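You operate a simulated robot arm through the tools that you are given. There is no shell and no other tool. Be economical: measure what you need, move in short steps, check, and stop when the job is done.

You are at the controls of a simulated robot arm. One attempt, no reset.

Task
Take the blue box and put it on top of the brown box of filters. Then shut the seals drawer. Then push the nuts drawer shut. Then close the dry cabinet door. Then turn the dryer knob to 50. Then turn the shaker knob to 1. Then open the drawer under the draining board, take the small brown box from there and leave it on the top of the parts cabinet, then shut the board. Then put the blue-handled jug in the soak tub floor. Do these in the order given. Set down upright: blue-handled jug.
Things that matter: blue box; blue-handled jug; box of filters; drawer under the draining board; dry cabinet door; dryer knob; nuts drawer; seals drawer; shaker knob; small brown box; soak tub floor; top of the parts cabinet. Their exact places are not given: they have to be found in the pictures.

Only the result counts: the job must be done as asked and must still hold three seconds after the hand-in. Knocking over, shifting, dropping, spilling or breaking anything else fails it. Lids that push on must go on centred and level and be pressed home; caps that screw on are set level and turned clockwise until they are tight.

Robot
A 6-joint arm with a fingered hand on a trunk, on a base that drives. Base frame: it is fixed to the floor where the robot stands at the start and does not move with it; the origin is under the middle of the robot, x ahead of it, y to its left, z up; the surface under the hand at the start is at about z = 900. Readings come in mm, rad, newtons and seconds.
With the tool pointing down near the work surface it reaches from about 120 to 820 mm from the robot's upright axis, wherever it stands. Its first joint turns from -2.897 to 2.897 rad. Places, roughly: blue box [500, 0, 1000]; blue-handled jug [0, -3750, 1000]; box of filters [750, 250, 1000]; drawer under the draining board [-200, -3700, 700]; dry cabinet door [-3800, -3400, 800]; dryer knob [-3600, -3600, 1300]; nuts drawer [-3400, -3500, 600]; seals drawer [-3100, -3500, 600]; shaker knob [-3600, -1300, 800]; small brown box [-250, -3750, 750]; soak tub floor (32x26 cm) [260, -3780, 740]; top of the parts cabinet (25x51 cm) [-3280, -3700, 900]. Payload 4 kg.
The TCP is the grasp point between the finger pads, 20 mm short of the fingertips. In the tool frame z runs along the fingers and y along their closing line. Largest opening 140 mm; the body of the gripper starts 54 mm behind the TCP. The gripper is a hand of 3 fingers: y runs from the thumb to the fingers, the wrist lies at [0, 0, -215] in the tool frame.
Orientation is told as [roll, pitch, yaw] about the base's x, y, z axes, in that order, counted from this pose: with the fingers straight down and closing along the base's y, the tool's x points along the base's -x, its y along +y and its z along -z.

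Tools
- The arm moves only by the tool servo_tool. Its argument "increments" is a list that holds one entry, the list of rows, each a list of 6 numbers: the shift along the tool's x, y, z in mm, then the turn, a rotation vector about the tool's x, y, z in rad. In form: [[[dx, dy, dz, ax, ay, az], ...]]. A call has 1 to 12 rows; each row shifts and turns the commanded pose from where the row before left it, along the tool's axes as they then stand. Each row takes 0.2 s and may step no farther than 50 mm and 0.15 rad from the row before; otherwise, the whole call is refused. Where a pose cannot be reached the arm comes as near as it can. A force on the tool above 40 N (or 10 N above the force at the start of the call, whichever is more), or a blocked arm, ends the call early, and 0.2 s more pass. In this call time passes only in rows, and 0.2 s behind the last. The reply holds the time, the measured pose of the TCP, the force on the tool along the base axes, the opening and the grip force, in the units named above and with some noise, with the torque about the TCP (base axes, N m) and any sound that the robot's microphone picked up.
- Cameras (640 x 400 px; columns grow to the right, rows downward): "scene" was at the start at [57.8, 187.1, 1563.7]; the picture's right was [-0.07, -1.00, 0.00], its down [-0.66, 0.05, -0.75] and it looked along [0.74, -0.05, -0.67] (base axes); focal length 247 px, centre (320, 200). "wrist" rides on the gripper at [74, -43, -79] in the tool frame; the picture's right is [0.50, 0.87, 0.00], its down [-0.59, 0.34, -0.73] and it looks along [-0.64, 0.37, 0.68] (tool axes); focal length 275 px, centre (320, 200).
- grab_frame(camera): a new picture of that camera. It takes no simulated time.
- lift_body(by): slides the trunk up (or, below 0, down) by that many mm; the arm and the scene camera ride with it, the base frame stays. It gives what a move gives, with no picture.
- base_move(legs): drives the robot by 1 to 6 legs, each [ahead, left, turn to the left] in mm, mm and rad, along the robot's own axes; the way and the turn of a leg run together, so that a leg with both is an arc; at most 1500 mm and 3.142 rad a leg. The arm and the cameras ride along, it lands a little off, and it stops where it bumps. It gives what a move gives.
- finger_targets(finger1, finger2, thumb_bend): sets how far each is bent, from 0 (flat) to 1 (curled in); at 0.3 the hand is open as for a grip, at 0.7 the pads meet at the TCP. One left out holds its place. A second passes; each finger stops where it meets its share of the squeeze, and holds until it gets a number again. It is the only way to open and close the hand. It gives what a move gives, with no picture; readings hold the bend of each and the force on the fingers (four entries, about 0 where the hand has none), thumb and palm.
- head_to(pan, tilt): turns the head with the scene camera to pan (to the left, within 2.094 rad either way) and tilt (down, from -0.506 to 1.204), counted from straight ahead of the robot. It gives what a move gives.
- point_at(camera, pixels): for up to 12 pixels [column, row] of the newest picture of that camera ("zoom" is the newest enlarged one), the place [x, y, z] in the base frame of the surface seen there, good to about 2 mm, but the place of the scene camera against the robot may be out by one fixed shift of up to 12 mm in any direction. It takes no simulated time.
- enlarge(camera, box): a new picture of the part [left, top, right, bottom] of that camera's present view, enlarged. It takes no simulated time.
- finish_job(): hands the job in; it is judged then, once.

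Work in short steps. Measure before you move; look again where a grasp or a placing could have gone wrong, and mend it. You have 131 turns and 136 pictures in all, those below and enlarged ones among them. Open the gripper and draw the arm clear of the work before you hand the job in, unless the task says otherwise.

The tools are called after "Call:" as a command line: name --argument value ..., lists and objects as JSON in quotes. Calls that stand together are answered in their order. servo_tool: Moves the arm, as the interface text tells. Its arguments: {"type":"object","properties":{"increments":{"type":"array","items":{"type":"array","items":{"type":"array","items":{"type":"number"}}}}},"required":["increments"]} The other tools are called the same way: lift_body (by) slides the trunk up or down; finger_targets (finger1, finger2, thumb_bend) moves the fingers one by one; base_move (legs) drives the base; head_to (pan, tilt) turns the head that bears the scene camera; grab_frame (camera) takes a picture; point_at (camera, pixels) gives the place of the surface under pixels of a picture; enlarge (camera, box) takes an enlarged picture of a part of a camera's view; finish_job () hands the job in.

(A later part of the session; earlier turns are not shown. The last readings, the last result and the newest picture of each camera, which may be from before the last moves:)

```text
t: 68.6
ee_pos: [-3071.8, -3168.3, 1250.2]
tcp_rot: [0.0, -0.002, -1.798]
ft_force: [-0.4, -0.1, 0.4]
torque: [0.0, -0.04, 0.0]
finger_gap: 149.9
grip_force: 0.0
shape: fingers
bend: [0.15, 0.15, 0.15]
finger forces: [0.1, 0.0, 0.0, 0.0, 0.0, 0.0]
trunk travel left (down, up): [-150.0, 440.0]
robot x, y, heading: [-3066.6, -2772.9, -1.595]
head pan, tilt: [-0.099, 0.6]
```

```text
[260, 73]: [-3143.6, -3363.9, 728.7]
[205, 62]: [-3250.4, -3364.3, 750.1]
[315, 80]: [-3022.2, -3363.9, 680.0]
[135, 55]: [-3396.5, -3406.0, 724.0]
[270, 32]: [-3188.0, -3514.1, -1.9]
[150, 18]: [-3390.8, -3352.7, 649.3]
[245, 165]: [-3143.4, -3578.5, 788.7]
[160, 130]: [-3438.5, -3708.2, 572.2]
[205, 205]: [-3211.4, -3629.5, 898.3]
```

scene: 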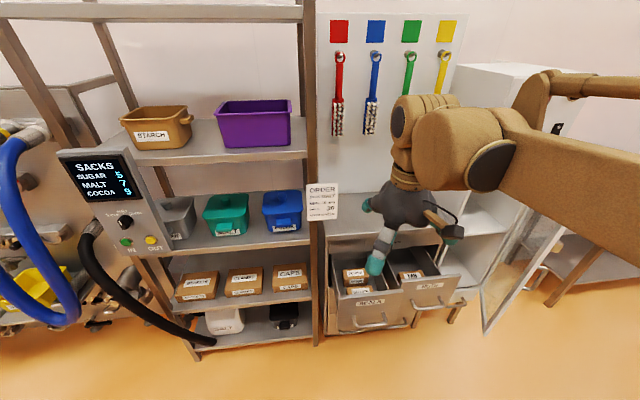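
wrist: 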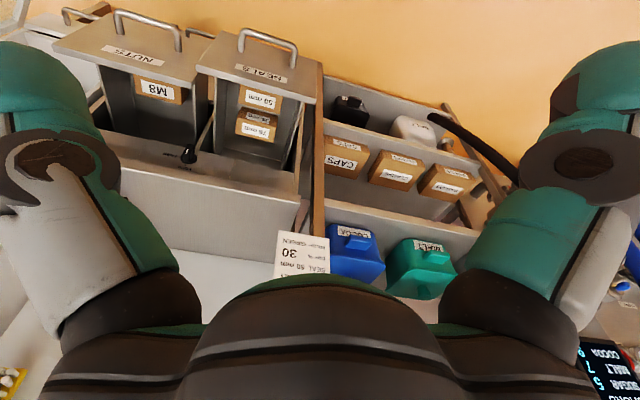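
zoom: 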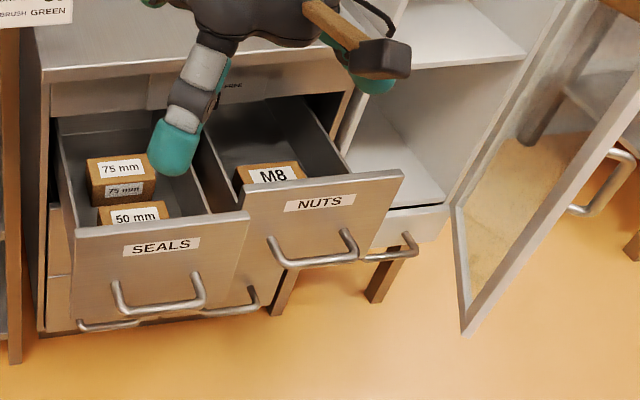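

The front of SEALS is at y=-3362 (x -3020 to -3250) and the front of NUTS at y=-3404. I close the fist and turn the tool to point ahead (toward -y), so I can push with the fingertips.

Call:
finger_targets --finger1 0.68 --finger2 0.68 --thumb_bend 0.68

Call:
servo_tool --increments '[[[0, 0, 0, 0, 0, -0.113], [0, 0, 0, 0, 0, -0.113], [0, 0, 10, 0, -0.1428, 0], [0, 0, 20, 0, -0.1428, 0], [0, 0, 25, 0, -0.1428, 0], [0, 0, 25, 0, -0.1428, 0], [0, 0, 25, 0, -0.1428, 0], [0, 0, 25, 0, -0.1428, 0], [0, 0, 25, 0, -0.1428, 0], [0, 0, 25, 0, -0.1428, 0], [0, 0, 23, 0, -0.1428, 0], [0, 0, 20, 0, -0.1428, 0]]]'

Call:
servo_tool --increments '[[[0, 0, 0, 0, -0.1428, 0]]]'

Call:
lift_body --by -150

Call:
grab_frame --camera "scene"

```text
t: 69.6
ee_pos: [-3069.9, -3168.3, 1251.1]
tcp_rot: [0.0, -0.001, -1.795]
ft_force: [1.1, -1.2, -0.5]
torque: [-0.04, 0.01, 0.03]
finger_gap: 7.6
grip_force: 0.1
shape: fingers
bend: [0.68, 0.68, 0.68]
finger forces: [0.1, 0.0, 0.0, 0.0, 0.1, 0.0]
trunk travel left (down, up): [-150.0, 440.0]
robot x, y, heading: [-3064.2, -2767.9, -1.594]
head pan, tilt: [-0.099, 0.6]
```

```text
t: 72.2
ee_pos: [-3070.3, -3315.3, 1135.5]
tcp_rot: [0.001, -1.43, -1.57]
ft_force: [-0.6, -0.7, 0.8]
torque: [0.03, 0.0, 0.01]
finger_gap: 7.6
grip_force: 0.0
shape: fingers
bend: [0.68, 0.68, 0.68]
finger forces: [0.0, 0.1, 0.0, 0.0, 0.1, 0.0]
out of reach, approached as far as the arm can: row 11, 12
trunk travel left (down, up): [-150.0, 440.0]
robot x, y, heading: [-3068.6, -2773.1, -1.597]
head pan, tilt: [-0.099, 0.6]
```

```text
t: 72.6
ee_pos: [-3069.9, -3321.7, 1155.6]
tcp_rot: [0.004, -1.532, -1.568]
ft_force: [0.7, 0.6, 0.2]
torque: [-0.04, -0.03, 0.02]
finger_gap: 8.0
grip_force: 0.1
shape: fingers
bend: [0.68, 0.68, 0.68]
finger forces: [0.1, 0.0, 0.0, 0.0, 0.0, 0.1]
out of reach, approached as far as the arm can: row 1
trunk travel left (down, up): [-150.0, 440.0]
robot x, y, heading: [-3067.4, -2774.8, -1.595]
head pan, tilt: [-0.099, 0.6]
```

```text
t: 74.3
ee_pos: [-3069.6, -3321.6, 1006.5]
tcp_rot: [-0.002, -1.534, -1.563]
ft_force: [-0.1, 0.7, 0.1]
torque: [-0.01, 0.04, -0.01]
finger_gap: 7.6
grip_force: 0.1
shape: fingers
bend: [0.68, 0.68, 0.68]
finger forces: [0.0, 0.0, 0.1, 0.0, 0.0, 0.1]
trunk travel left (down, up): [0.0, 590.0]
robot x, y, heading: [-3067.1, -2772.4, -1.592]
head pan, tilt: [-0.099, 0.6]
```

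```text
103 pictures are left
```

scene: 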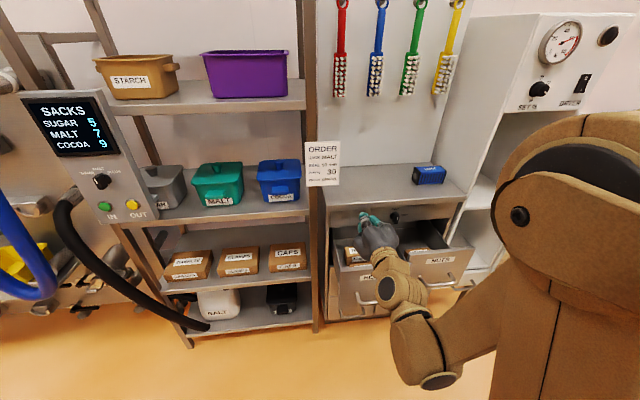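

The tool now points ahead at z 1006, but the arm is folded too close. I back the base up 250 mm and shift it right, then lower the tool to about 725.

Call:
base_move --legs '[[-250, -66, 0.022]]'

Call:
servo_tool --increments '[[[35, 0, 0, 0, 0, 0], [35, 0, 0, 0, 0, 0], [35, 0, 0, 0, 0, 0], [35, 0, 0, 0, 0, 0], [35, 0, 0, 0, 0, 0], [35, 0, 0, 0, 0, 0], [35, 0, 0, 0, 0, 0], [35, 0, 0, 0, 0, 0]]]'

Call:
grab_frame --camera "wrist"

Call:
grab_frame --camera "scene"

```text
t: 76.2
ee_pos: [-3117.6, -3070.4, 1006.6]
tcp_rot: [-0.002, -1.533, -1.537]
ft_force: [0.3, 0.0, 0.1]
torque: [-0.02, -0.04, -0.02]
finger_gap: 7.8
grip_force: 0.1
shape: fingers
bend: [0.68, 0.68, 0.68]
finger forces: [0.1, 0.1, 0.0, 0.0, 0.0, 0.0]
trunk travel left (down, up): [0.0, 590.0]
robot x, y, heading: [-3126.9, -2520.8, -1.567]
head pan, tilt: [-0.099, 0.6]
```

```text
t: 78.0
ee_pos: [-3117.9, -3176.5, 942.8]
tcp_rot: [-0.001, -1.531, -1.536]
ft_force: [-0.6, -0.1, 0.2]
torque: [-0.02, -0.01, -0.03]
finger_gap: 7.3
grip_force: 0.1
shape: fingers
bend: [0.68, 0.68, 0.68]
finger forces: [0.1, 0.0, 0.0, 0.1, 0.0, 0.1]
out of reach, approached as far as the arm can: row 1, 2, 3, 4, 5, 6, 7, 8
trunk travel left (down, up): [0.0, 590.0]
robot x, y, heading: [-3130.0, -2521.1, -1.565]
head pan, tilt: [-0.099, 0.6]
```

```text
102 pictures are left
```

wrist: 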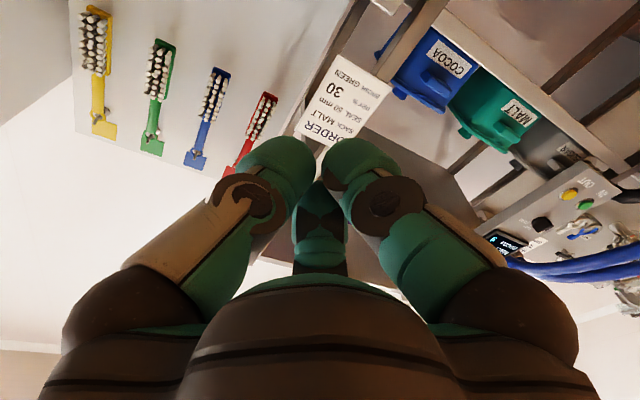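

```text
101 pictures are left
```

scene: 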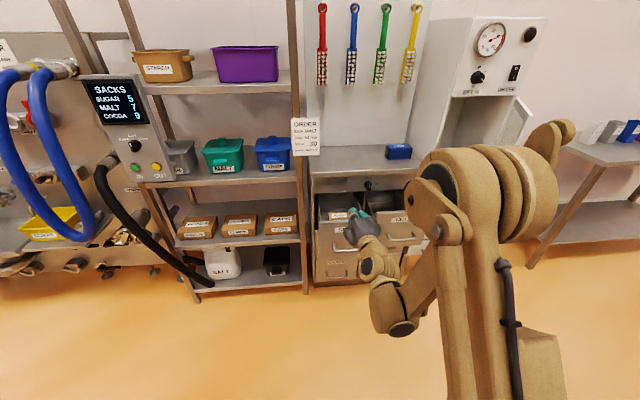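

With the tool level, the arm cannot get low enough. I tilt the tool to about 55° from vertical, which should reach, and move the base ahead.

Call:
servo_tool --increments '[[[0, 0, 0, 0, 0.145, 0], [0, 0, 0, 0, 0.145, 0], [0, 0, 0, 0, 0.145, 0], [0, 0, 0, 0, 0.145, 0]]]'

Call:
base_move --legs '[[150, 0, 0]]'

```text
t: 79.0
ee_pos: [-3118.5, -3177.4, 943.5]
tcp_rot: [0.001, -0.95, -1.537]
ft_force: [-0.3, 0.1, -0.8]
torque: [0.0, -0.01, -0.05]
finger_gap: 7.8
grip_force: 0.1
shape: fingers
bend: [0.68, 0.68, 0.68]
finger forces: [0.0, 0.1, 0.0, 0.0, 0.0, 0.0]
trunk travel left (down, up): [0.0, 590.0]
robot x, y, heading: [-3128.3, -2521.5, -1.567]
head pan, tilt: [-0.099, 0.6]
```

```text
t: 80.4
ee_pos: [-3116.7, -3328.6, 943.0]
tcp_rot: [-0.001, -0.951, -1.536]
ft_force: [0.3, 0.1, -0.9]
torque: [-0.02, -0.01, -0.02]
finger_gap: 7.8
grip_force: 0.0
shape: fingers
bend: [0.68, 0.68, 0.68]
finger forces: [0.0, 0.0, 0.1, 0.0, 0.0, 0.1]
trunk travel left (down, up): [0.0, 590.0]
robot x, y, heading: [-3129.4, -2669.4, -1.568]
head pan, tilt: [-0.099, 0.6]
```

Now I lower in front of the SEALS drawer, to z about 728 and y about -3285.

Call:
servo_tool --increments '[[[33.5, -3.3, 14.8, 0, 0, 0], [33.5, -3.3, 14.8, 0, 0, 0], [33.5, -3.3, 14.8, 0, 0, 0], [33.5, -3.3, 14.8, 0, 0, 0], [33.5, -3.3, 14.8, 0, 0, 0], [33.5, -3.3, 14.8, 0, 0, 0]]]'

Call:
enlarge --camera "scene" --box '[280, 140, 480, 300]'

```text
t: 81.8
ee_pos: [-3140.1, -3337.7, 774.8]
tcp_rot: [0.001, -0.953, -1.539]
ft_force: [0.2, -0.2, -0.9]
torque: [-0.02, 0.02, -0.01]
finger_gap: 7.8
grip_force: 0.1
shape: fingers
bend: [0.68, 0.68, 0.68]
finger forces: [0.0, 0.1, 0.0, 0.0, 0.0, 0.0]
out of reach, approached as far as the arm can: row 4, 5, 6
trunk travel left (down, up): [0.0, 590.0]
robot x, y, heading: [-3129.6, -2671.1, -1.565]
head pan, tilt: [-0.099, 0.6]
```

```text
2.50 times, centred on (380, 220) of scene
```

zoom: 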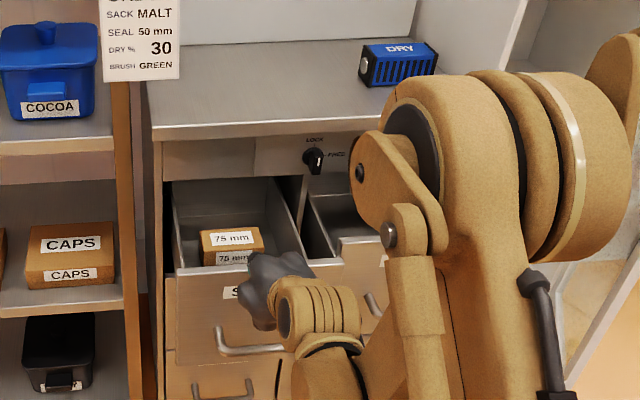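

I am still short by about 40 mm in height. I back the base 120 mm to gain extension, then move down and forward to (y -3300, z 735).

Call:
base_move --legs '[[-120, 0, 0]]'

Call:
servo_tool --increments '[[[18, 0, 13, 0, 0, 0], [18, 0, 13, 0, 0, 0], [-12, 0, 16, 0, 0, 0], [-12, 0, 16, 0, 0, 0], [-12, 0, 16, 0, 0, 0], [-12, 0, 16, 0, 0, 0]]]'

Call:
enlarge --camera "scene" --box '[280, 120, 480, 280]'

Call:
grab_frame --camera "wrist"

```text
t: 83.0
ee_pos: [-3140.8, -3217.3, 775.5]
tcp_rot: [0.001, -0.951, -1.536]
ft_force: [0.0, -0.1, 0.4]
torque: [0.02, -0.01, 0.0]
finger_gap: 7.8
grip_force: 0.1
shape: fingers
bend: [0.68, 0.68, 0.68]
finger forces: [0.1, 0.0, 0.0, 0.0, 0.0, 0.0]
trunk travel left (down, up): [0.0, 590.0]
robot x, y, heading: [-3129.6, -2551.0, -1.569]
head pan, tilt: [-0.099, 0.6]
```

```text
t: 84.4
ee_pos: [-3136.8, -3318.7, 746.1]
tcp_rot: [0.0, -0.956, -1.537]
ft_force: [0.2, -0.2, -0.4]
torque: [0.02, 0.0, 0.02]
finger_gap: 7.7
grip_force: 0.1
shape: fingers
bend: [0.68, 0.68, 0.68]
finger forces: [0.1, 0.0, 0.1, 0.1, 0.1, 0.1]
out of reach, approached as far as the arm can: row 1, 2
trunk travel left (down, up): [0.0, 590.0]
robot x, y, heading: [-3131.7, -2550.9, -1.567]
head pan, tilt: [-0.099, 0.6]
```

```text
2.50 times, centred on (380, 200) of scene
```

zoom: 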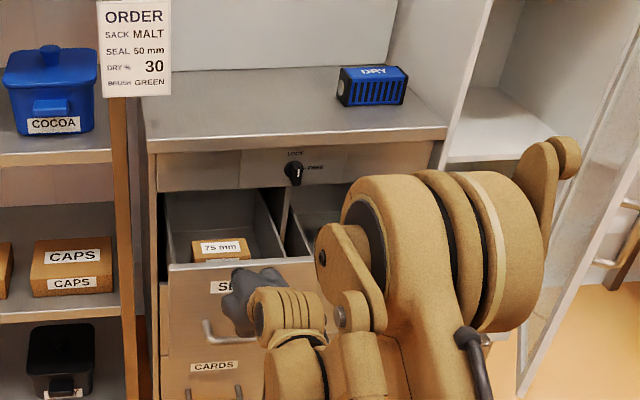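

```text
98 pictures are left
```

wrist: 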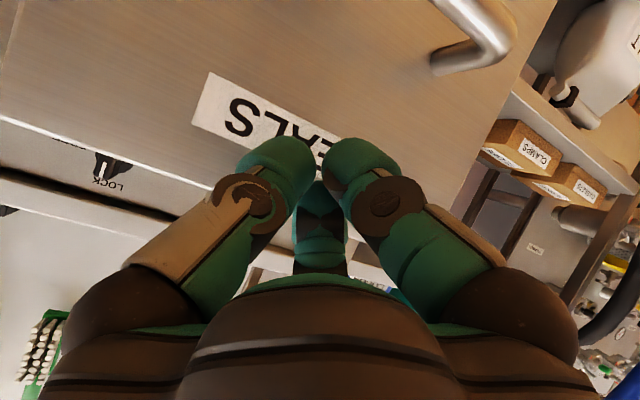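

The fist faces the SEALS label at z about 735. I push straight ahead.

Call:
servo_tool --increments '[[[-11.6, 0, 16.3, 0, 0, 0], [-11.6, 0, 16.3, 0, 0, 0], [-11.6, 0, 16.3, 0, 0, 0], [-11.6, 0, 16.3, 0, 0, 0], [-11.6, 0, 16.3, 0, 0, 0], [-11.6, 0, 16.3, 0, 0, 0], [-11.6, 0, 16.3, 0, 0, 0], [-11.6, 0, 16.3, 0, 0, 0], [-11.6, 0, 16.3, 0, 0, 0], [-11.6, 0, 16.3, 0, 0, 0]]]'

Call:
grab_frame --camera "scene"

```text
t: 86.6
ee_pos: [-3131.2, -3510.5, 752.2]
tcp_rot: [-0.001, -0.952, -1.534]
ft_force: [0.3, 0.4, 0.2]
torque: [0.03, 0.0, 0.01]
finger_gap: 7.9
grip_force: 0.5
shape: fingers
bend: [0.68, 0.68, 0.68]
finger forces: [0.0, 0.2, 0.0, 0.1, 0.1, 0.0]
out of reach, approached as far as the arm can: row 10
trunk travel left (down, up): [0.0, 590.0]
robot x, y, heading: [-3128.7, -2552.8, -1.568]
head pan, tilt: [-0.099, 0.6]
```

```text
97 pictures are left
```

scene: 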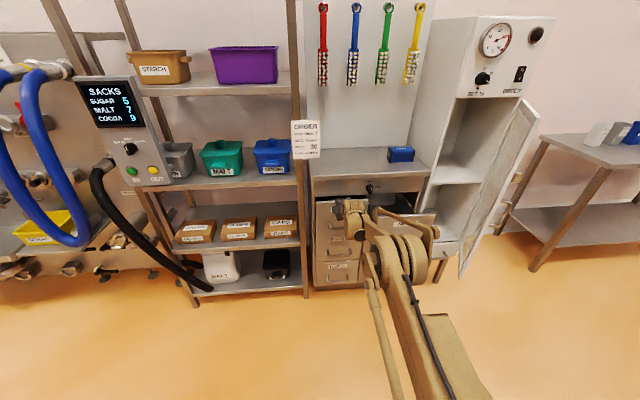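

The arm is at its reach limit with the drawer nearly in. I drive the base ahead in small steps to finish pushing.

Call:
base_move --legs '[[35, 0, 0]]'

Call:
enlarge --camera "scene" --box '[290, 160, 470, 300]'

```text
t: 87.5
ee_pos: [-3131.0, -3545.0, 752.8]
tcp_rot: [0.001, -0.954, -1.537]
ft_force: [-0.4, 13.4, 1.5]
torque: [0.03, 0.03, -0.1]
finger_gap: 8.4
grip_force: 8.0
shape: fingers
bend: [0.67, 0.72, 0.68]
finger forces: [0.0, 9.1, 0.0, 0.0, 7.1, 0.0]
trunk travel left (down, up): [0.0, 590.0]
robot x, y, heading: [-3130.4, -2584.6, -1.569]
head pan, tilt: [-0.099, 0.6]
```

```text
2.86 times, centred on (380, 230) of scene
```

zoom: 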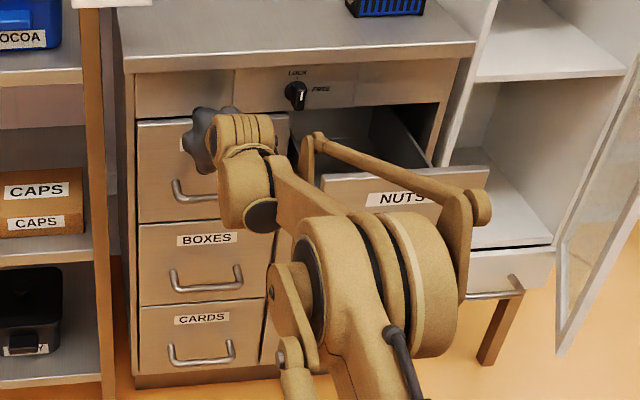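

It looks flush with the neighbouring fronts, and a 13 N force has built up. I push 8 mm more to make sure.

Call:
base_move --legs '[[8, 0, 0]]'

Call:
point_at --camera "zoom" --pixels '[[150, 150], [160, 245], [150, 330], [160, 200], [150, 90]]'

```text
t: 88.2
ee_pos: [-3133.4, -3545.1, 749.9]
tcp_rot: [-0.001, -0.945, -1.537]
ft_force: [0.7, 16.8, 4.5]
torque: [0.0, 0.02, -0.11]
finger_gap: 7.4
grip_force: 12.6
shape: fingers
bend: [0.67, 0.72, 0.69]
finger forces: [0.0, 12.6, 0.0, 0.0, 12.1, 0.0]
trunk travel left (down, up): [0.0, 590.0]
robot x, y, heading: [-3133.3, -2590.1, -1.563]
head pan, tilt: [-0.099, 0.6]
stopped in leg 1: the force on the tool passed its limit at 56 N (the readings are from after the stop); the commanded pose is now the measured one
```

```text
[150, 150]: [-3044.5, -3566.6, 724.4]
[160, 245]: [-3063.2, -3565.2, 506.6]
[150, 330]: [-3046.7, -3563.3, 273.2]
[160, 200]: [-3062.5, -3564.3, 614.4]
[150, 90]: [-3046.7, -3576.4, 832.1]
```

SEALS is flush at y -3566. I retract the arm 160 mm, back the base 65 mm, slide right to the NUTS drawer and look.

Call:
servo_tool --increments '[[[11.6, 0, -16.3, 0, 0, 0], [11.6, 0, -16.3, 0, 0, 0], [11.6, 0, -16.3, 0, 0, 0], [11.6, 0, -16.3, 0, 0, 0], [11.6, 0, -16.3, 0, 0, 0], [11.6, 0, -16.3, 0, 0, 0], [11.6, 0, -16.3, 0, 0, 0], [11.6, 0, -16.3, 0, 0, 0]]]'

Call:
base_move --legs '[[-65, 0, 0], [0, -285, 0]]'

Call:
grab_frame --camera "scene"

Call:
grab_frame --camera "wrist"

```text
t: 90.0
ee_pos: [-3138.7, -3386.6, 751.2]
tcp_rot: [-0.001, -0.946, -1.536]
ft_force: [0.2, 0.3, 0.9]
torque: [0.05, -0.02, -0.02]
finger_gap: 8.3
grip_force: 0.1
shape: fingers
bend: [0.68, 0.68, 0.68]
finger forces: [0.0, 0.1, 0.1, 0.0, 0.1, 0.0]
trunk travel left (down, up): [0.0, 590.0]
robot x, y, heading: [-3128.6, -2590.8, -1.569]
head pan, tilt: [-0.099, 0.6]
```

```text
t: 92.6
ee_pos: [-3426.3, -3323.1, 750.4]
tcp_rot: [0.001, -0.946, -1.538]
ft_force: [0.2, 0.1, 1.1]
torque: [-0.01, 0.0, -0.03]
finger_gap: 8.1
grip_force: 0.1
shape: fingers
bend: [0.68, 0.68, 0.68]
finger forces: [0.0, 0.1, 0.1, 0.0, 0.1, 0.0]
trunk travel left (down, up): [0.0, 590.0]
robot x, y, heading: [-3416.7, -2523.9, -1.568]
head pan, tilt: [-0.099, 0.6]
```

```text
95 pictures are left
```

scene: 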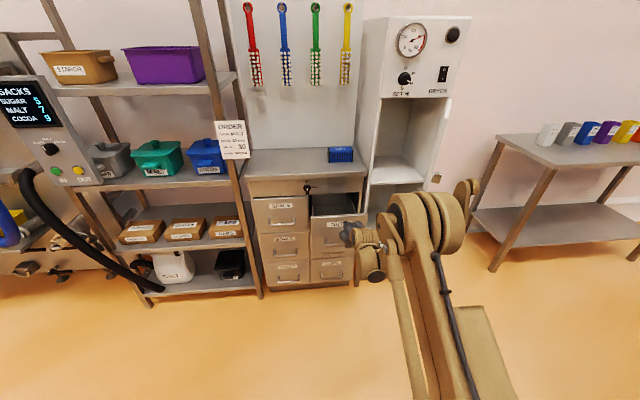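

```text
94 pictures are left
```

wrist: 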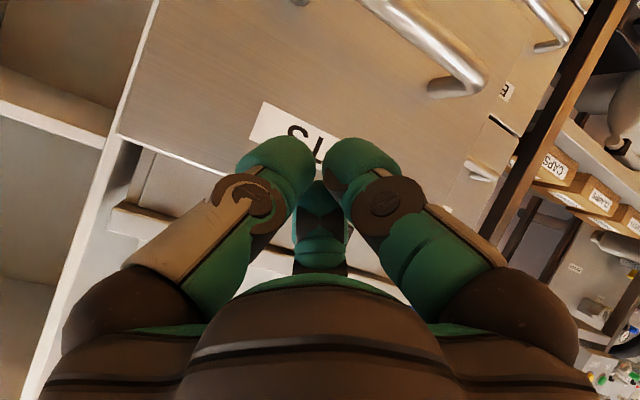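

The fist faces the NUTS label. I push with the arm, then with the base.

Call:
servo_tool --increments '[[[-11.6, 0, 16.3, 0, 0, 0], [-11.6, 0, 16.3, 0, 0, 0], [-11.6, 0, 16.3, 0, 0, 0], [-11.6, 0, 16.3, 0, 0, 0], [-11.6, 0, 16.3, 0, 0, 0], [-11.6, 0, 16.3, 0, 0, 0], [-11.6, 0, 16.3, 0, 0, 0], [-11.6, 0, 16.3, 0, 0, 0]]]'

Call:
base_move --legs '[[60, 0, 0]]'

Call:
enlarge --camera "scene" --box '[230, 140, 410, 300]'

```text
t: 94.4
ee_pos: [-3421.6, -3483.2, 748.8]
tcp_rot: [-0.001, -0.946, -1.539]
ft_force: [-0.5, 0.6, 0.4]
torque: [0.0, -0.02, 0.0]
finger_gap: 8.1
grip_force: 0.1
shape: fingers
bend: [0.68, 0.68, 0.68]
finger forces: [0.1, 0.1, 0.0, 0.0, 0.0, 0.0]
trunk travel left (down, up): [0.0, 590.0]
robot x, y, heading: [-3418.0, -2523.7, -1.573]
head pan, tilt: [-0.099, 0.6]
```

```text
t: 95.4
ee_pos: [-3420.7, -3542.8, 749.3]
tcp_rot: [-0.002, -0.945, -1.536]
ft_force: [0.5, 4.2, 0.7]
torque: [0.02, 0.01, 0.02]
finger_gap: 8.3
grip_force: 3.4
shape: fingers
bend: [0.68, 0.72, 0.68]
finger forces: [0.0, 5.7, 0.0, 0.1, 0.0, 0.0]
trunk travel left (down, up): [0.0, 590.0]
robot x, y, heading: [-3418.2, -2587.9, -1.563]
head pan, tilt: [-0.099, 0.6]
```

```text
2.50 times, centred on (320, 220) of scene
```

zoom: 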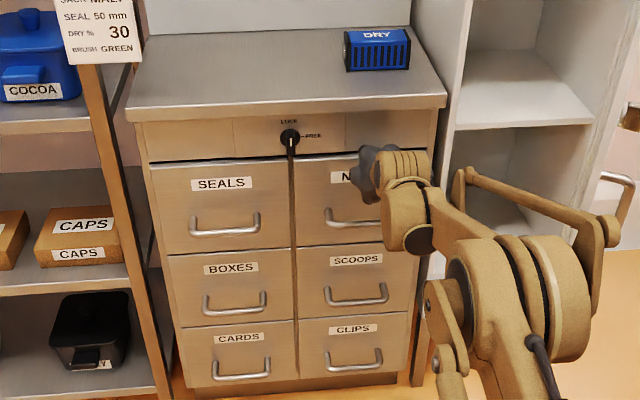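

I give a last small push, then retreat and look at the cabinet door.

Call:
base_move --legs '[[8, 0, 0]]'

Call:
servo_tool --increments '[[[11.6, 0, -16.3, 0, 0, 0], [11.6, 0, -16.3, 0, 0, 0], [11.6, 0, -16.3, 0, 0, 0], [11.6, 0, -16.3, 0, 0, 0], [11.6, 0, -16.3, 0, 0, 0], [11.6, 0, -16.3, 0, 0, 0], [11.6, 0, -16.3, 0, 0, 0], [11.6, 0, -16.3, 0, 0, 0]]]'

Call:
base_move --legs '[[-150, 0, 0]]'

Call:
head_to --pan -0.3 --tilt 0.5

Call:
grab_frame --camera "scene"

```text
t: 96.2
ee_pos: [-3422.0, -3545.3, 748.3]
tcp_rot: [-0.002, -0.938, -1.535]
ft_force: [0.1, 12.9, 2.4]
torque: [0.01, 0.06, -0.08]
finger_gap: 7.5
grip_force: 9.4
shape: fingers
bend: [0.67, 0.72, 0.68]
finger forces: [0.1, 10.8, 0.0, 0.1, 8.7, 0.0]
trunk travel left (down, up): [0.0, 590.0]
robot x, y, heading: [-3420.8, -2590.8, -1.567]
head pan, tilt: [-0.099, 0.6]
stopped in leg 1: the force on the tool passed its limit at 54 N (the readings are from after the stop); the commanded pose is now the measured one
```

```text
t: 98.0
ee_pos: [-3425.9, -3385.7, 749.5]
tcp_rot: [-0.002, -0.94, -1.538]
ft_force: [-0.2, 0.4, 0.2]
torque: [-0.03, -0.01, 0.02]
finger_gap: 7.8
grip_force: 0.0
shape: fingers
bend: [0.68, 0.68, 0.68]
finger forces: [0.0, 0.0, 0.1, 0.0, 0.0, 0.1]
trunk travel left (down, up): [0.0, 590.0]
robot x, y, heading: [-3417.5, -2591.4, -1.568]
head pan, tilt: [-0.099, 0.6]
```

```text
t: 99.4
ee_pos: [-3428.3, -3235.6, 749.4]
tcp_rot: [-0.001, -0.939, -1.537]
ft_force: [0.0, 0.0, -0.7]
torque: [-0.03, 0.01, -0.01]
finger_gap: 8.1
grip_force: 0.0
shape: fingers
bend: [0.68, 0.68, 0.68]
finger forces: [0.0, 0.0, 0.0, 0.0, 0.1, 0.0]
trunk travel left (down, up): [0.0, 590.0]
robot x, y, heading: [-3420.5, -2440.6, -1.57]
head pan, tilt: [-0.099, 0.6]
```

```text
t: 100.1
ee_pos: [-3427.5, -3235.4, 749.0]
tcp_rot: [-0.003, -0.939, -1.537]
ft_force: [-0.2, -1.4, 0.1]
torque: [0.03, 0.02, -0.01]
finger_gap: 7.8
grip_force: 0.1
shape: fingers
bend: [0.68, 0.68, 0.68]
finger forces: [0.1, 0.0, 0.1, 0.0, 0.1, 0.0]
trunk travel left (down, up): [0.0, 590.0]
robot x, y, heading: [-3420.0, -2438.9, -1.571]
head pan, tilt: [-0.3, 0.499]
```

```text
92 pictures are left
```

scene: 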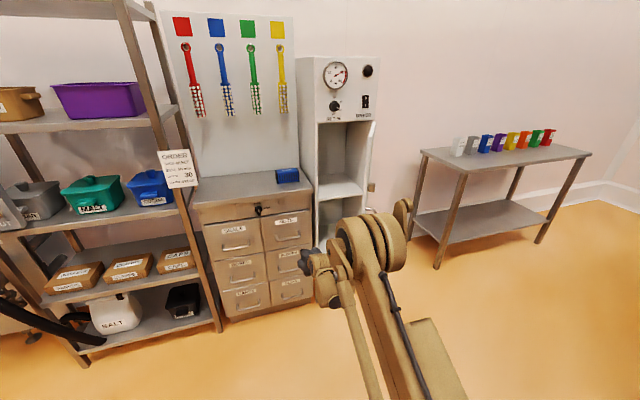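

The door edge shows at (370,160), nearly edge-on. I enlarge and measure the cabinet, the door and the table at the right.

Call:
enlarge --camera "scene" --box '[280, 50, 460, 250]'

Call:
point_at --camera "scene" --pixels '[[372, 130], [368, 170], [366, 200], [302, 100], [376, 100], [340, 120], [335, 106], [437, 264], [425, 152], [371, 186], [340, 190], [316, 225]]'

```text
2.00 times, centred on (370, 150) of scene
```

zoom: 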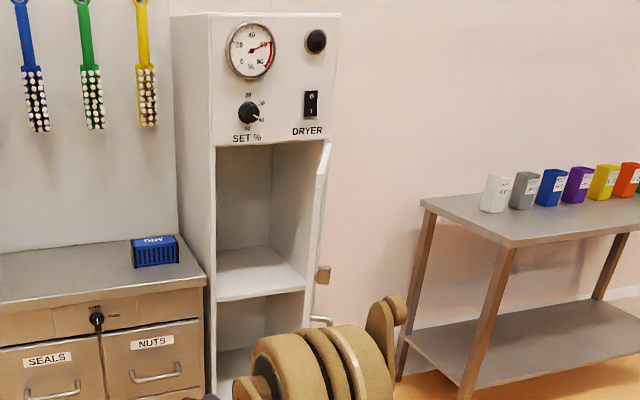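

```text
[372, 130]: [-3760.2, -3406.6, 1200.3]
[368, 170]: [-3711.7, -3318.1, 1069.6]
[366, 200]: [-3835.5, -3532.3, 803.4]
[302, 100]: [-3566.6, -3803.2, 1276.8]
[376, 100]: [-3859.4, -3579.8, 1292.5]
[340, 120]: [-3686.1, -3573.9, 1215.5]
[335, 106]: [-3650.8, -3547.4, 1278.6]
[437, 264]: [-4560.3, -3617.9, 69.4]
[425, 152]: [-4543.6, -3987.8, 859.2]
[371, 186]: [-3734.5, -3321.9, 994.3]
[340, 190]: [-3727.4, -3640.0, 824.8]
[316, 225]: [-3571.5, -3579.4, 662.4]
```

The door is hinged at the right (about -3850,-3575), with its free end at (-3710,-3320), so pushing -y on its outer face closes it. I slide the base right 345 mm and look.

Call:
base_move --legs '[[0, -345, 0]]'

Call:
head_to --pan 0.1 --tilt 0.5

Call:
grab_frame --camera "scene"

Call:
grab_frame --camera "wrist"

```text
t: 102.3
ee_pos: [-3776.2, -3234.0, 749.6]
tcp_rot: [-0.002, -0.939, -1.543]
ft_force: [-0.1, -0.2, 0.4]
torque: [-0.01, 0.02, 0.01]
finger_gap: 7.8
grip_force: 0.1
shape: fingers
bend: [0.68, 0.68, 0.68]
finger forces: [0.0, 0.0, 0.0, 0.1, 0.0, 0.1]
trunk travel left (down, up): [0.0, 590.0]
robot x, y, heading: [-3761.9, -2435.9, -1.577]
head pan, tilt: [-0.3, 0.499]
```

```text
t: 103.2
ee_pos: [-3775.3, -3235.4, 749.3]
tcp_rot: [-0.003, -0.939, -1.542]
ft_force: [-0.6, 0.1, 0.6]
torque: [0.0, 0.01, -0.01]
finger_gap: 7.8
grip_force: 0.2
shape: fingers
bend: [0.68, 0.68, 0.68]
finger forces: [0.0, 0.1, 0.1, 0.0, 0.0, 0.1]
trunk travel left (down, up): [0.0, 590.0]
robot x, y, heading: [-3761.1, -2435.0, -1.576]
head pan, tilt: [0.099, 0.499]
```

```text
90 pictures are left
```

scene: 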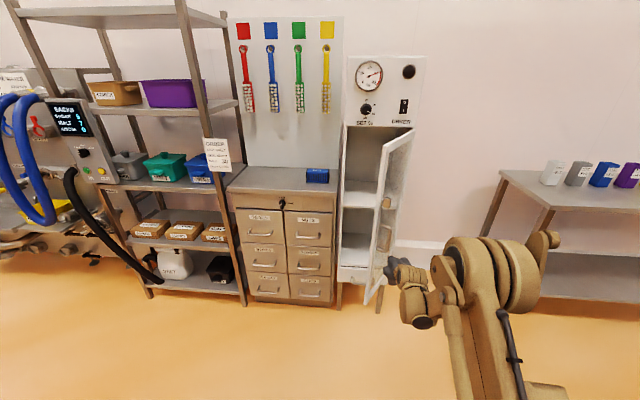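

```text
89 pictures are left
```

wrist: 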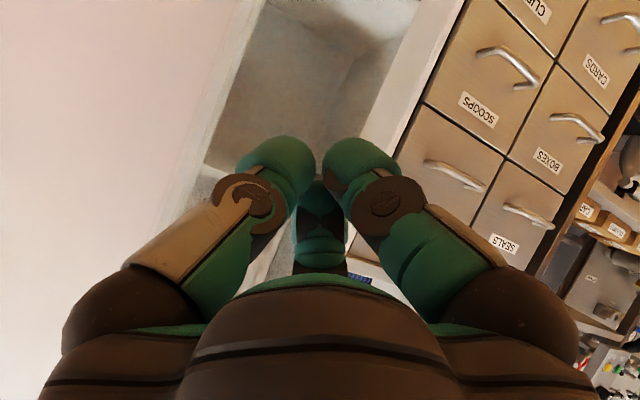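

Call:
enlarge --camera "scene" --box '[320, 110, 450, 320]'

Call:
point_at --camera "scene" --pixels '[[410, 135], [372, 300], [380, 290], [387, 238], [385, 202], [342, 265], [395, 160], [376, 250]]'

```text
1.90 times, centred on (385, 215) of scene
```

zoom: 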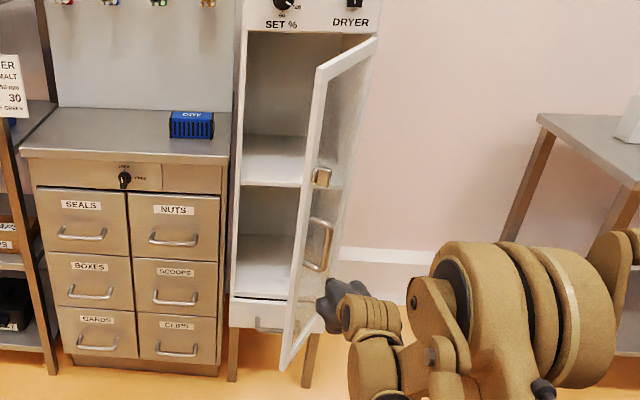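

```text
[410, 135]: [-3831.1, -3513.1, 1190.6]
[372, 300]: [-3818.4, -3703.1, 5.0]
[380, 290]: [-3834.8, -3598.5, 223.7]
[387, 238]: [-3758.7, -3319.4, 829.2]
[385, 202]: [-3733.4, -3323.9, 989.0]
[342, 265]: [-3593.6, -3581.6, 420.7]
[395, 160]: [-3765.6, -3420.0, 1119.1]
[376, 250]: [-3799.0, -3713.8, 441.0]
```

The handle is at z about 830 and a latch block at 989. I raise the trunk so that the fist is at z about 1090, above both, and level the tool.

Call:
lift_body --by 345

Call:
servo_tool --increments '[[[0, 0, 0, 0, -0.14, 0], [0, 0, 0, 0, -0.14, 0], [0, 0, 0, 0, -0.14, 0], [0, 0, 0, 0, -0.14, 0], [0, 0, 0, 0, -0.06, 0]]]'

Call:
grab_frame --camera "scene"

```text
t: 106.6
ee_pos: [-3775.5, -3236.1, 1093.8]
tcp_rot: [-0.002, -0.939, -1.541]
ft_force: [-0.6, -0.4, -0.5]
torque: [0.03, 0.03, -0.01]
finger_gap: 8.3
grip_force: 0.1
shape: fingers
bend: [0.68, 0.68, 0.68]
finger forces: [0.0, 0.0, 0.1, 0.0, 0.1, 0.0]
trunk travel left (down, up): [-345.0, 245.0]
robot x, y, heading: [-3765.9, -2443.4, -1.577]
head pan, tilt: [0.099, 0.499]
```

```text
t: 107.8
ee_pos: [-3775.5, -3235.2, 1095.2]
tcp_rot: [-0.011, -1.524, -1.529]
ft_force: [-0.4, 0.5, 0.0]
torque: [-0.01, 0.01, 0.0]
finger_gap: 7.6
grip_force: 0.1
shape: fingers
bend: [0.68, 0.68, 0.68]
finger forces: [0.1, 0.1, 0.0, 0.0, 0.1, 0.0]
trunk travel left (down, up): [-345.0, 245.0]
robot x, y, heading: [-3761.5, -2439.3, -1.569]
head pan, tilt: [0.099, 0.499]
```

```text
87 pictures are left
```

scene: 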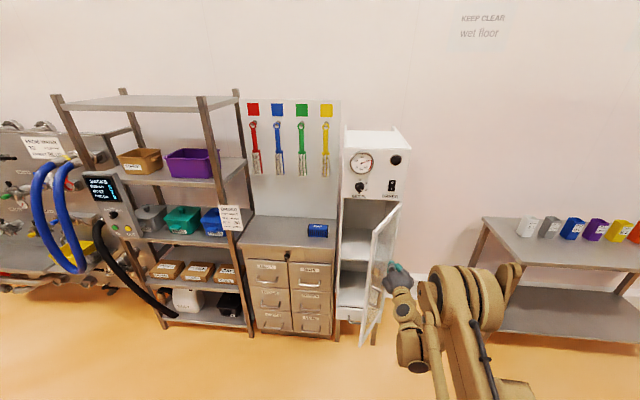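

The fist is on the outer side of the door. I drive the base ahead in two legs, drifting left, to swing it shut.

Call:
base_move --legs '[[170, 10, 0], [90, 40, 0]]'

Call:
grab_frame --camera "scene"

```text
t: 110.0
ee_pos: [-3724.8, -3494.4, 1093.8]
tcp_rot: [-0.023, -1.523, -1.512]
ft_force: [0.8, -0.2, 0.0]
torque: [-0.01, 0.0, 0.02]
finger_gap: 7.5
grip_force: 0.1
shape: fingers
bend: [0.68, 0.68, 0.68]
finger forces: [0.0, 0.0, 0.1, 0.0, 0.0, 0.0]
trunk travel left (down, up): [-345.0, 245.0]
robot x, y, heading: [-3713.9, -2700.8, -1.578]
head pan, tilt: [0.099, 0.499]
```

```text
86 pictures are left
```

scene: 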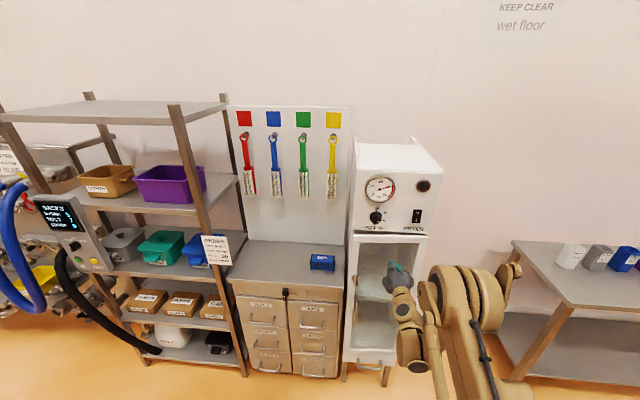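

The door is nearly shut. I push on until it stops.

Call:
base_move --legs '[[55, 30, 0]]'

Call:
enlarge --camera "scene" --box '[330, 130, 480, 380]'

```text
t: 111.0
ee_pos: [-3701.7, -3540.2, 1093.6]
tcp_rot: [-0.01, -1.524, -1.532]
ft_force: [0.6, 0.5, -0.4]
torque: [0.02, 0.0, 0.0]
finger_gap: 7.6
grip_force: 0.0
shape: fingers
bend: [0.68, 0.68, 0.68]
finger forces: [0.1, 0.0, 0.1, 0.0, 0.0, 0.1]
trunk travel left (down, up): [-345.0, 245.0]
robot x, y, heading: [-3684.9, -2741.1, -1.574]
head pan, tilt: [0.099, 0.499]
stopped in leg 1: the force on the tool passed its limit at 87 N (the readings are from after the stop); the commanded pose is now the measured one
```

```text
1.60 times, centred on (405, 255) of scene
```

zoom: 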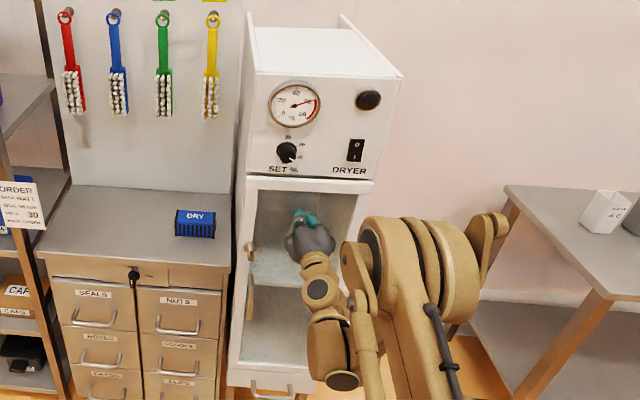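

The door stopped hard and looks shut. I back off 120 mm and inspect the door gap and the dryer knob.

Call:
base_move --legs '[[-120, 0, 0]]'

Call:
enlarge --camera "scene" --box '[335, 160, 435, 225]'

Call:
enlarge --camera "scene" --box '[320, 130, 460, 370]'

```text
t: 112.2
ee_pos: [-3703.4, -3418.7, 1095.3]
tcp_rot: [-0.007, -1.525, -1.535]
ft_force: [0.3, -0.1, 0.1]
torque: [0.03, -0.01, 0.02]
finger_gap: 7.6
grip_force: 0.0
shape: fingers
bend: [0.68, 0.68, 0.68]
finger forces: [0.0, 0.0, 0.1, 0.0, 0.0, 0.0]
trunk travel left (down, up): [-345.0, 245.0]
robot x, y, heading: [-3685.8, -2621.9, -1.578]
head pan, tilt: [0.099, 0.499]
```

```text
6.15 times, centred on (385, 192) of scene
```

zoom: 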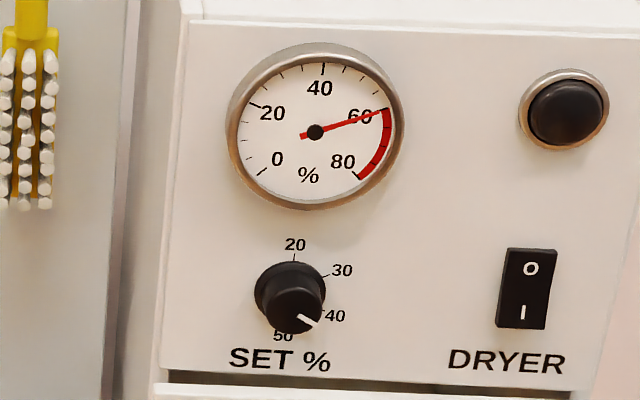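

```text
1.67 times, centred on (390, 250) of scene
```

zoom: 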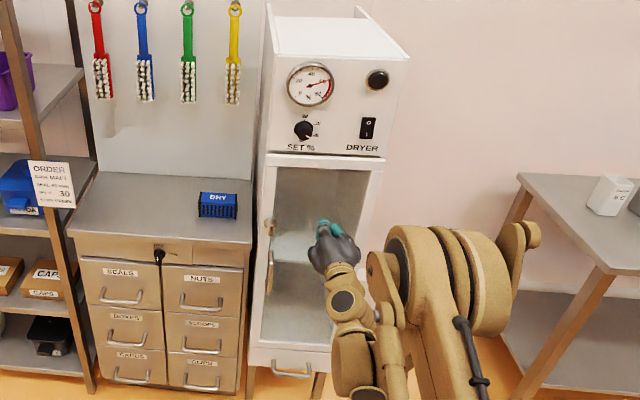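

The door is shut flush. The knob pointer is at 40 and the 50 mark is at the bottom, about 60° further clockwise. I raise the trunk 180 mm, open the hand to a modest gap, pre-turn it -0.52 rad and look.

Call:
lift_body --by 183

Call:
servo_tool --increments '[[[0, 0, 0, 0, 0, -0.13], [0, 0, 0, 0, 0, -0.13], [0, 0, 0, 0, 0, -0.13], [0, 0, 0, 0, 0, -0.13]]]'

Call:
finger_targets --finger1 0.48 --finger2 0.48 --thumb_bend 0.48

Call:
grab_frame --camera "wrist"

Call:
head_to --pan 0.1 --tilt 0.65

Call:
grab_frame --camera "scene"

```text
t: 114.3
ee_pos: [-3703.3, -3419.4, 1276.7]
tcp_rot: [-0.007, -1.523, -1.535]
ft_force: [-0.3, -0.1, -0.4]
torque: [0.0, 0.0, 0.03]
finger_gap: 7.5
grip_force: 0.1
shape: fingers
bend: [0.68, 0.68, 0.68]
finger forces: [0.0, 0.0, 0.0, 0.1, 0.0, 0.0]
trunk travel left (down, up): [-528.0, 62.0]
robot x, y, heading: [-3687.5, -2624.2, -1.574]
head pan, tilt: [0.099, 0.499]
```

```text
t: 115.3
ee_pos: [-3701.5, -3420.0, 1277.2]
tcp_rot: [-1.473, -1.046, -0.057]
ft_force: [-1.0, -0.7, -0.8]
torque: [0.04, 0.03, 0.01]
finger_gap: 7.5
grip_force: 0.0
shape: fingers
bend: [0.68, 0.68, 0.68]
finger forces: [0.0, 0.1, 0.1, 0.1, 0.1, 0.0]
trunk travel left (down, up): [-528.0, 62.0]
robot x, y, heading: [-3687.6, -2625.8, -1.579]
head pan, tilt: [0.099, 0.499]
```

```text
t: 116.3
ee_pos: [-3701.7, -3419.4, 1276.6]
tcp_rot: [-1.473, -1.049, -0.059]
ft_force: [-0.8, -0.6, -0.5]
torque: [0.0, 0.02, 0.01]
finger_gap: 69.8
grip_force: 0.0
shape: fingers
bend: [0.48, 0.48, 0.48]
finger forces: [0.0, 0.0, 0.0, 0.0, 0.0, 0.1]
trunk travel left (down, up): [-528.0, 62.0]
robot x, y, heading: [-3689.3, -2626.3, -1.571]
head pan, tilt: [0.099, 0.499]
```

```text
82 pictures are left
```

wrist: 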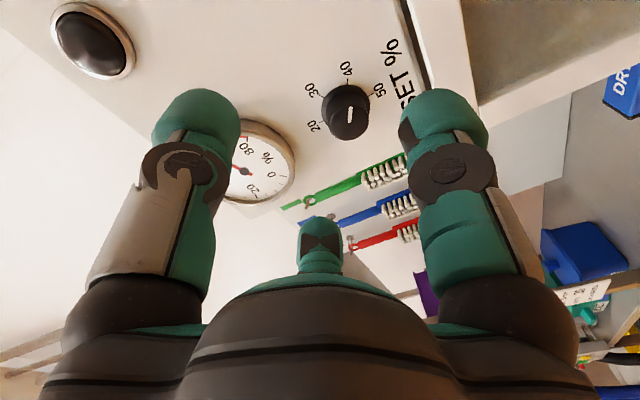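

```text
t: 117.0
ee_pos: [-3702.0, -3419.1, 1277.5]
tcp_rot: [-1.472, -1.05, -0.057]
ft_force: [-0.3, -0.2, 0.0]
torque: [0.0, 0.0, -0.02]
finger_gap: 69.6
grip_force: 0.2
shape: fingers
bend: [0.48, 0.48, 0.48]
finger forces: [0.1, 0.0, 0.1, 0.1, 0.0, 0.0]
trunk travel left (down, up): [-528.0, 62.0]
robot x, y, heading: [-3688.1, -2627.2, -1.575]
head pan, tilt: [0.099, 0.649]
```

```text
81 pictures are left
```

scene: 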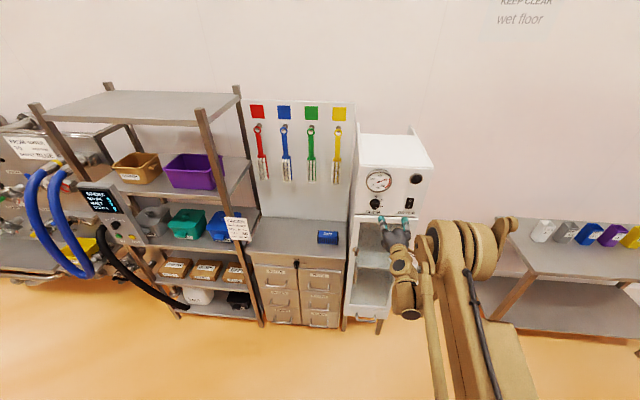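

The knob shows clearly in the wrist picture at (345,110), with 20/30/40/50 round it. I enlarge and measure.

Call:
enlarge --camera "wrist" --box '[290, 60, 400, 150]'

Call:
point_at --camera "zoom" --pixels '[[150, 355], [128, 180], [325, 50], [500, 185], [350, 300], [330, 270], [345, 370], [250, 300], [430, 280], [330, 190], [480, 330], [200, 100]]'

```text
4.44 times, centred on (345, 105) of wrist
```

zoom: 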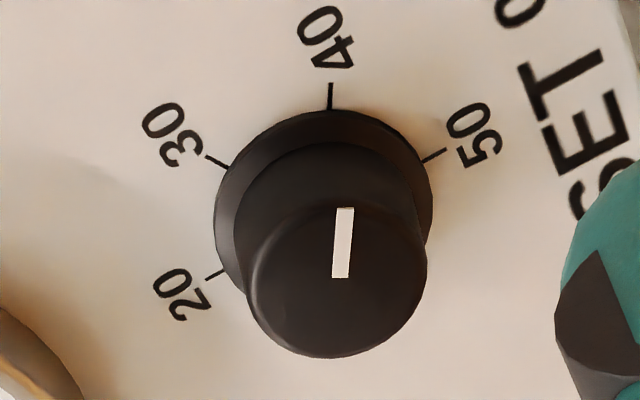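

```text
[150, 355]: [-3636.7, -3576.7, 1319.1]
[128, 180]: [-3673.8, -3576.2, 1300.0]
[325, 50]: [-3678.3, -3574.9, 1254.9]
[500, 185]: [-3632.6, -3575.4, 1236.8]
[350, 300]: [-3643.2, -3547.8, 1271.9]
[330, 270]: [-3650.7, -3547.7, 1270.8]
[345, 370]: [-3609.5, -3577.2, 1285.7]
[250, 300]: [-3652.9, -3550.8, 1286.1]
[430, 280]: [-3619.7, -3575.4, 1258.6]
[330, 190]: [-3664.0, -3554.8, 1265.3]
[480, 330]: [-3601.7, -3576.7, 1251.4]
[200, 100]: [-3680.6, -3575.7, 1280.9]
```

I measure the tick marks and the pointer's ends for exact angles.

Call:
point_at --camera "zoom" --pixels '[[207, 278], [207, 156], [331, 86], [444, 150], [347, 210], [341, 275], [260, 330], [420, 300], [340, 355], [250, 270], [215, 210], [431, 210]]'

```text
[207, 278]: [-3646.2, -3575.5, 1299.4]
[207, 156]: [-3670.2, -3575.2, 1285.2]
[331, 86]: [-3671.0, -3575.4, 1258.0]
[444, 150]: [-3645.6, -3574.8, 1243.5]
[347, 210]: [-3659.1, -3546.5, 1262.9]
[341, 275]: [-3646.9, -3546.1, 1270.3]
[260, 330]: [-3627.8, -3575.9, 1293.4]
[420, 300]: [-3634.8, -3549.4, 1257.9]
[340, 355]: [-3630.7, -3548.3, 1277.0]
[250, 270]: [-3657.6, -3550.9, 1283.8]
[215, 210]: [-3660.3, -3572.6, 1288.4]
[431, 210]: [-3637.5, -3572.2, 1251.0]
```

The knob centre is at (-3646, 1271.5), its pointer is exactly at 40, and the ticks are 60° apart. I correct the small tilt, centre on the knob and approach halfway.

Call:
servo_tool --increments '[[[0, 0, 0, 0.055, -0.024, 0], [-11.5, 25.7, 0, 0, 0, 0], [-11.5, 25.6, 0, 0, 0, 0], [0, 0, 40, 0, 0, 0], [0, 0, 30, 0, 0, 0]]]'

Call:
grab_frame --camera "wrist"

```text
t: 118.2
ee_pos: [-3677.8, -3490.5, 1274.9]
tcp_rot: [-1.591, -1.051, 0.018]
ft_force: [0.2, 0.2, -0.3]
torque: [0.02, -0.01, 0.02]
finger_gap: 69.7
grip_force: 0.0
shape: fingers
bend: [0.48, 0.48, 0.48]
finger forces: [0.0, 0.0, 0.0, 0.0, 0.1, 0.1]
out of reach, approached as far as the arm can: row 2, 3, 4, 5
trunk travel left (down, up): [-528.0, 62.0]
robot x, y, heading: [-3686.1, -2626.6, -1.574]
head pan, tilt: [0.099, 0.649]
```

```text
79 pictures are left
```

wrist: 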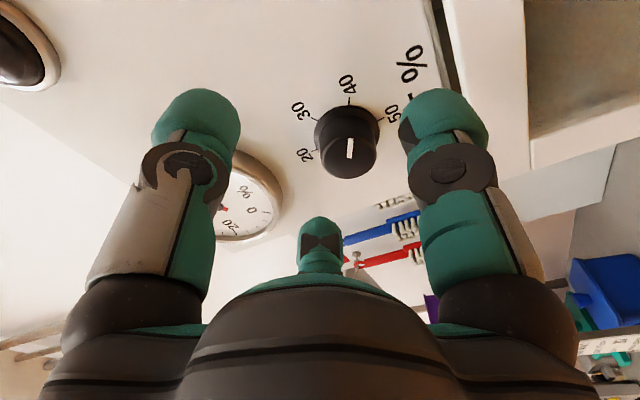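

The arm reaches a limit here. I retract the arm 100 mm and move the base closer and left instead.

Call:
servo_tool --increments '[[[0, 0, -35, 0, 0, 0], [0, 0, -35, 0, 0, 0], [0, 0, -30, 0, 0, 0]]]'

Call:
base_move --legs '[[100, 32, 0.003]]'

```text
t: 119.0
ee_pos: [-3679.7, -3405.0, 1274.5]
tcp_rot: [-1.589, -1.048, 0.018]
ft_force: [0.4, -0.7, 0.1]
torque: [-0.01, 0.01, 0.01]
finger_gap: 69.9
grip_force: 0.1
shape: fingers
bend: [0.48, 0.48, 0.48]
finger forces: [0.0, 0.1, 0.1, 0.0, 0.1, 0.0]
out of reach, approached as far as the arm can: row 3
trunk travel left (down, up): [-528.0, 62.0]
robot x, y, heading: [-3686.6, -2629.3, -1.577]
head pan, tilt: [0.099, 0.649]
```

```text
t: 120.1
ee_pos: [-3645.1, -3505.3, 1275.1]
tcp_rot: [-1.587, -1.048, 0.02]
ft_force: [-0.2, -0.4, 0.1]
torque: [-0.02, 0.0, 0.01]
finger_gap: 69.8
grip_force: 0.1
shape: fingers
bend: [0.48, 0.48, 0.48]
finger forces: [0.0, 0.0, 0.1, 0.1, 0.1, 0.0]
trunk travel left (down, up): [-528.0, 62.0]
robot x, y, heading: [-3656.2, -2724.3, -1.572]
head pan, tilt: [0.099, 0.649]
```

The level-tool window is narrow because the hand is low relative to the trunk. I back off 60 mm, lower the trunk 200 mm and raise the arm 200 mm to gain freedom.

Call:
base_move --legs '[[-60, 0, 0]]'

Call:
lift_body --by -200

Call:
servo_tool --increments '[[[-34.7, -19.9, 0, 0, 0, 0], [-34.7, -19.9, 0, 0, 0, 0], [-34.7, -19.9, 0, 0, 0, 0], [-34.7, -19.9, 0, 0, 0, 0], [-34.7, -19.9, 0, 0, 0, 0]]]'

```text
t: 121.1
ee_pos: [-3646.0, -3443.5, 1276.3]
tcp_rot: [-1.594, -1.048, 0.026]
ft_force: [-0.5, 0.5, -1.8]
torque: [0.05, -0.02, 0.01]
finger_gap: 69.6
grip_force: 0.0
shape: fingers
bend: [0.48, 0.48, 0.48]
finger forces: [0.0, 0.0, 0.0, 0.0, 0.0, 0.1]
trunk travel left (down, up): [-528.0, 62.0]
robot x, y, heading: [-3654.9, -2665.3, -1.57]
head pan, tilt: [0.099, 0.649]
```

```text
t: 123.3
ee_pos: [-3645.5, -3445.2, 1075.3]
tcp_rot: [-1.591, -1.049, 0.022]
ft_force: [0.0, 0.0, 0.5]
torque: [0.02, -0.01, 0.0]
finger_gap: 69.8
grip_force: 0.1
shape: fingers
bend: [0.48, 0.48, 0.48]
finger forces: [0.0, 0.1, 0.0, 0.1, 0.0, 0.0]
trunk travel left (down, up): [-328.0, 262.0]
robot x, y, heading: [-3657.4, -2664.3, -1.571]
head pan, tilt: [0.099, 0.649]
```

```text
t: 124.5
ee_pos: [-3645.9, -3442.1, 1276.2]
tcp_rot: [-1.593, -1.049, 0.023]
ft_force: [0.4, -0.2, -0.1]
torque: [0.02, -0.02, 0.01]
finger_gap: 69.9
grip_force: 0.0
shape: fingers
bend: [0.48, 0.48, 0.48]
finger forces: [0.0, 0.0, 0.1, 0.0, 0.0, 0.1]
trunk travel left (down, up): [-328.0, 262.0]
robot x, y, heading: [-3654.9, -2664.4, -1.564]
head pan, tilt: [0.099, 0.649]
```

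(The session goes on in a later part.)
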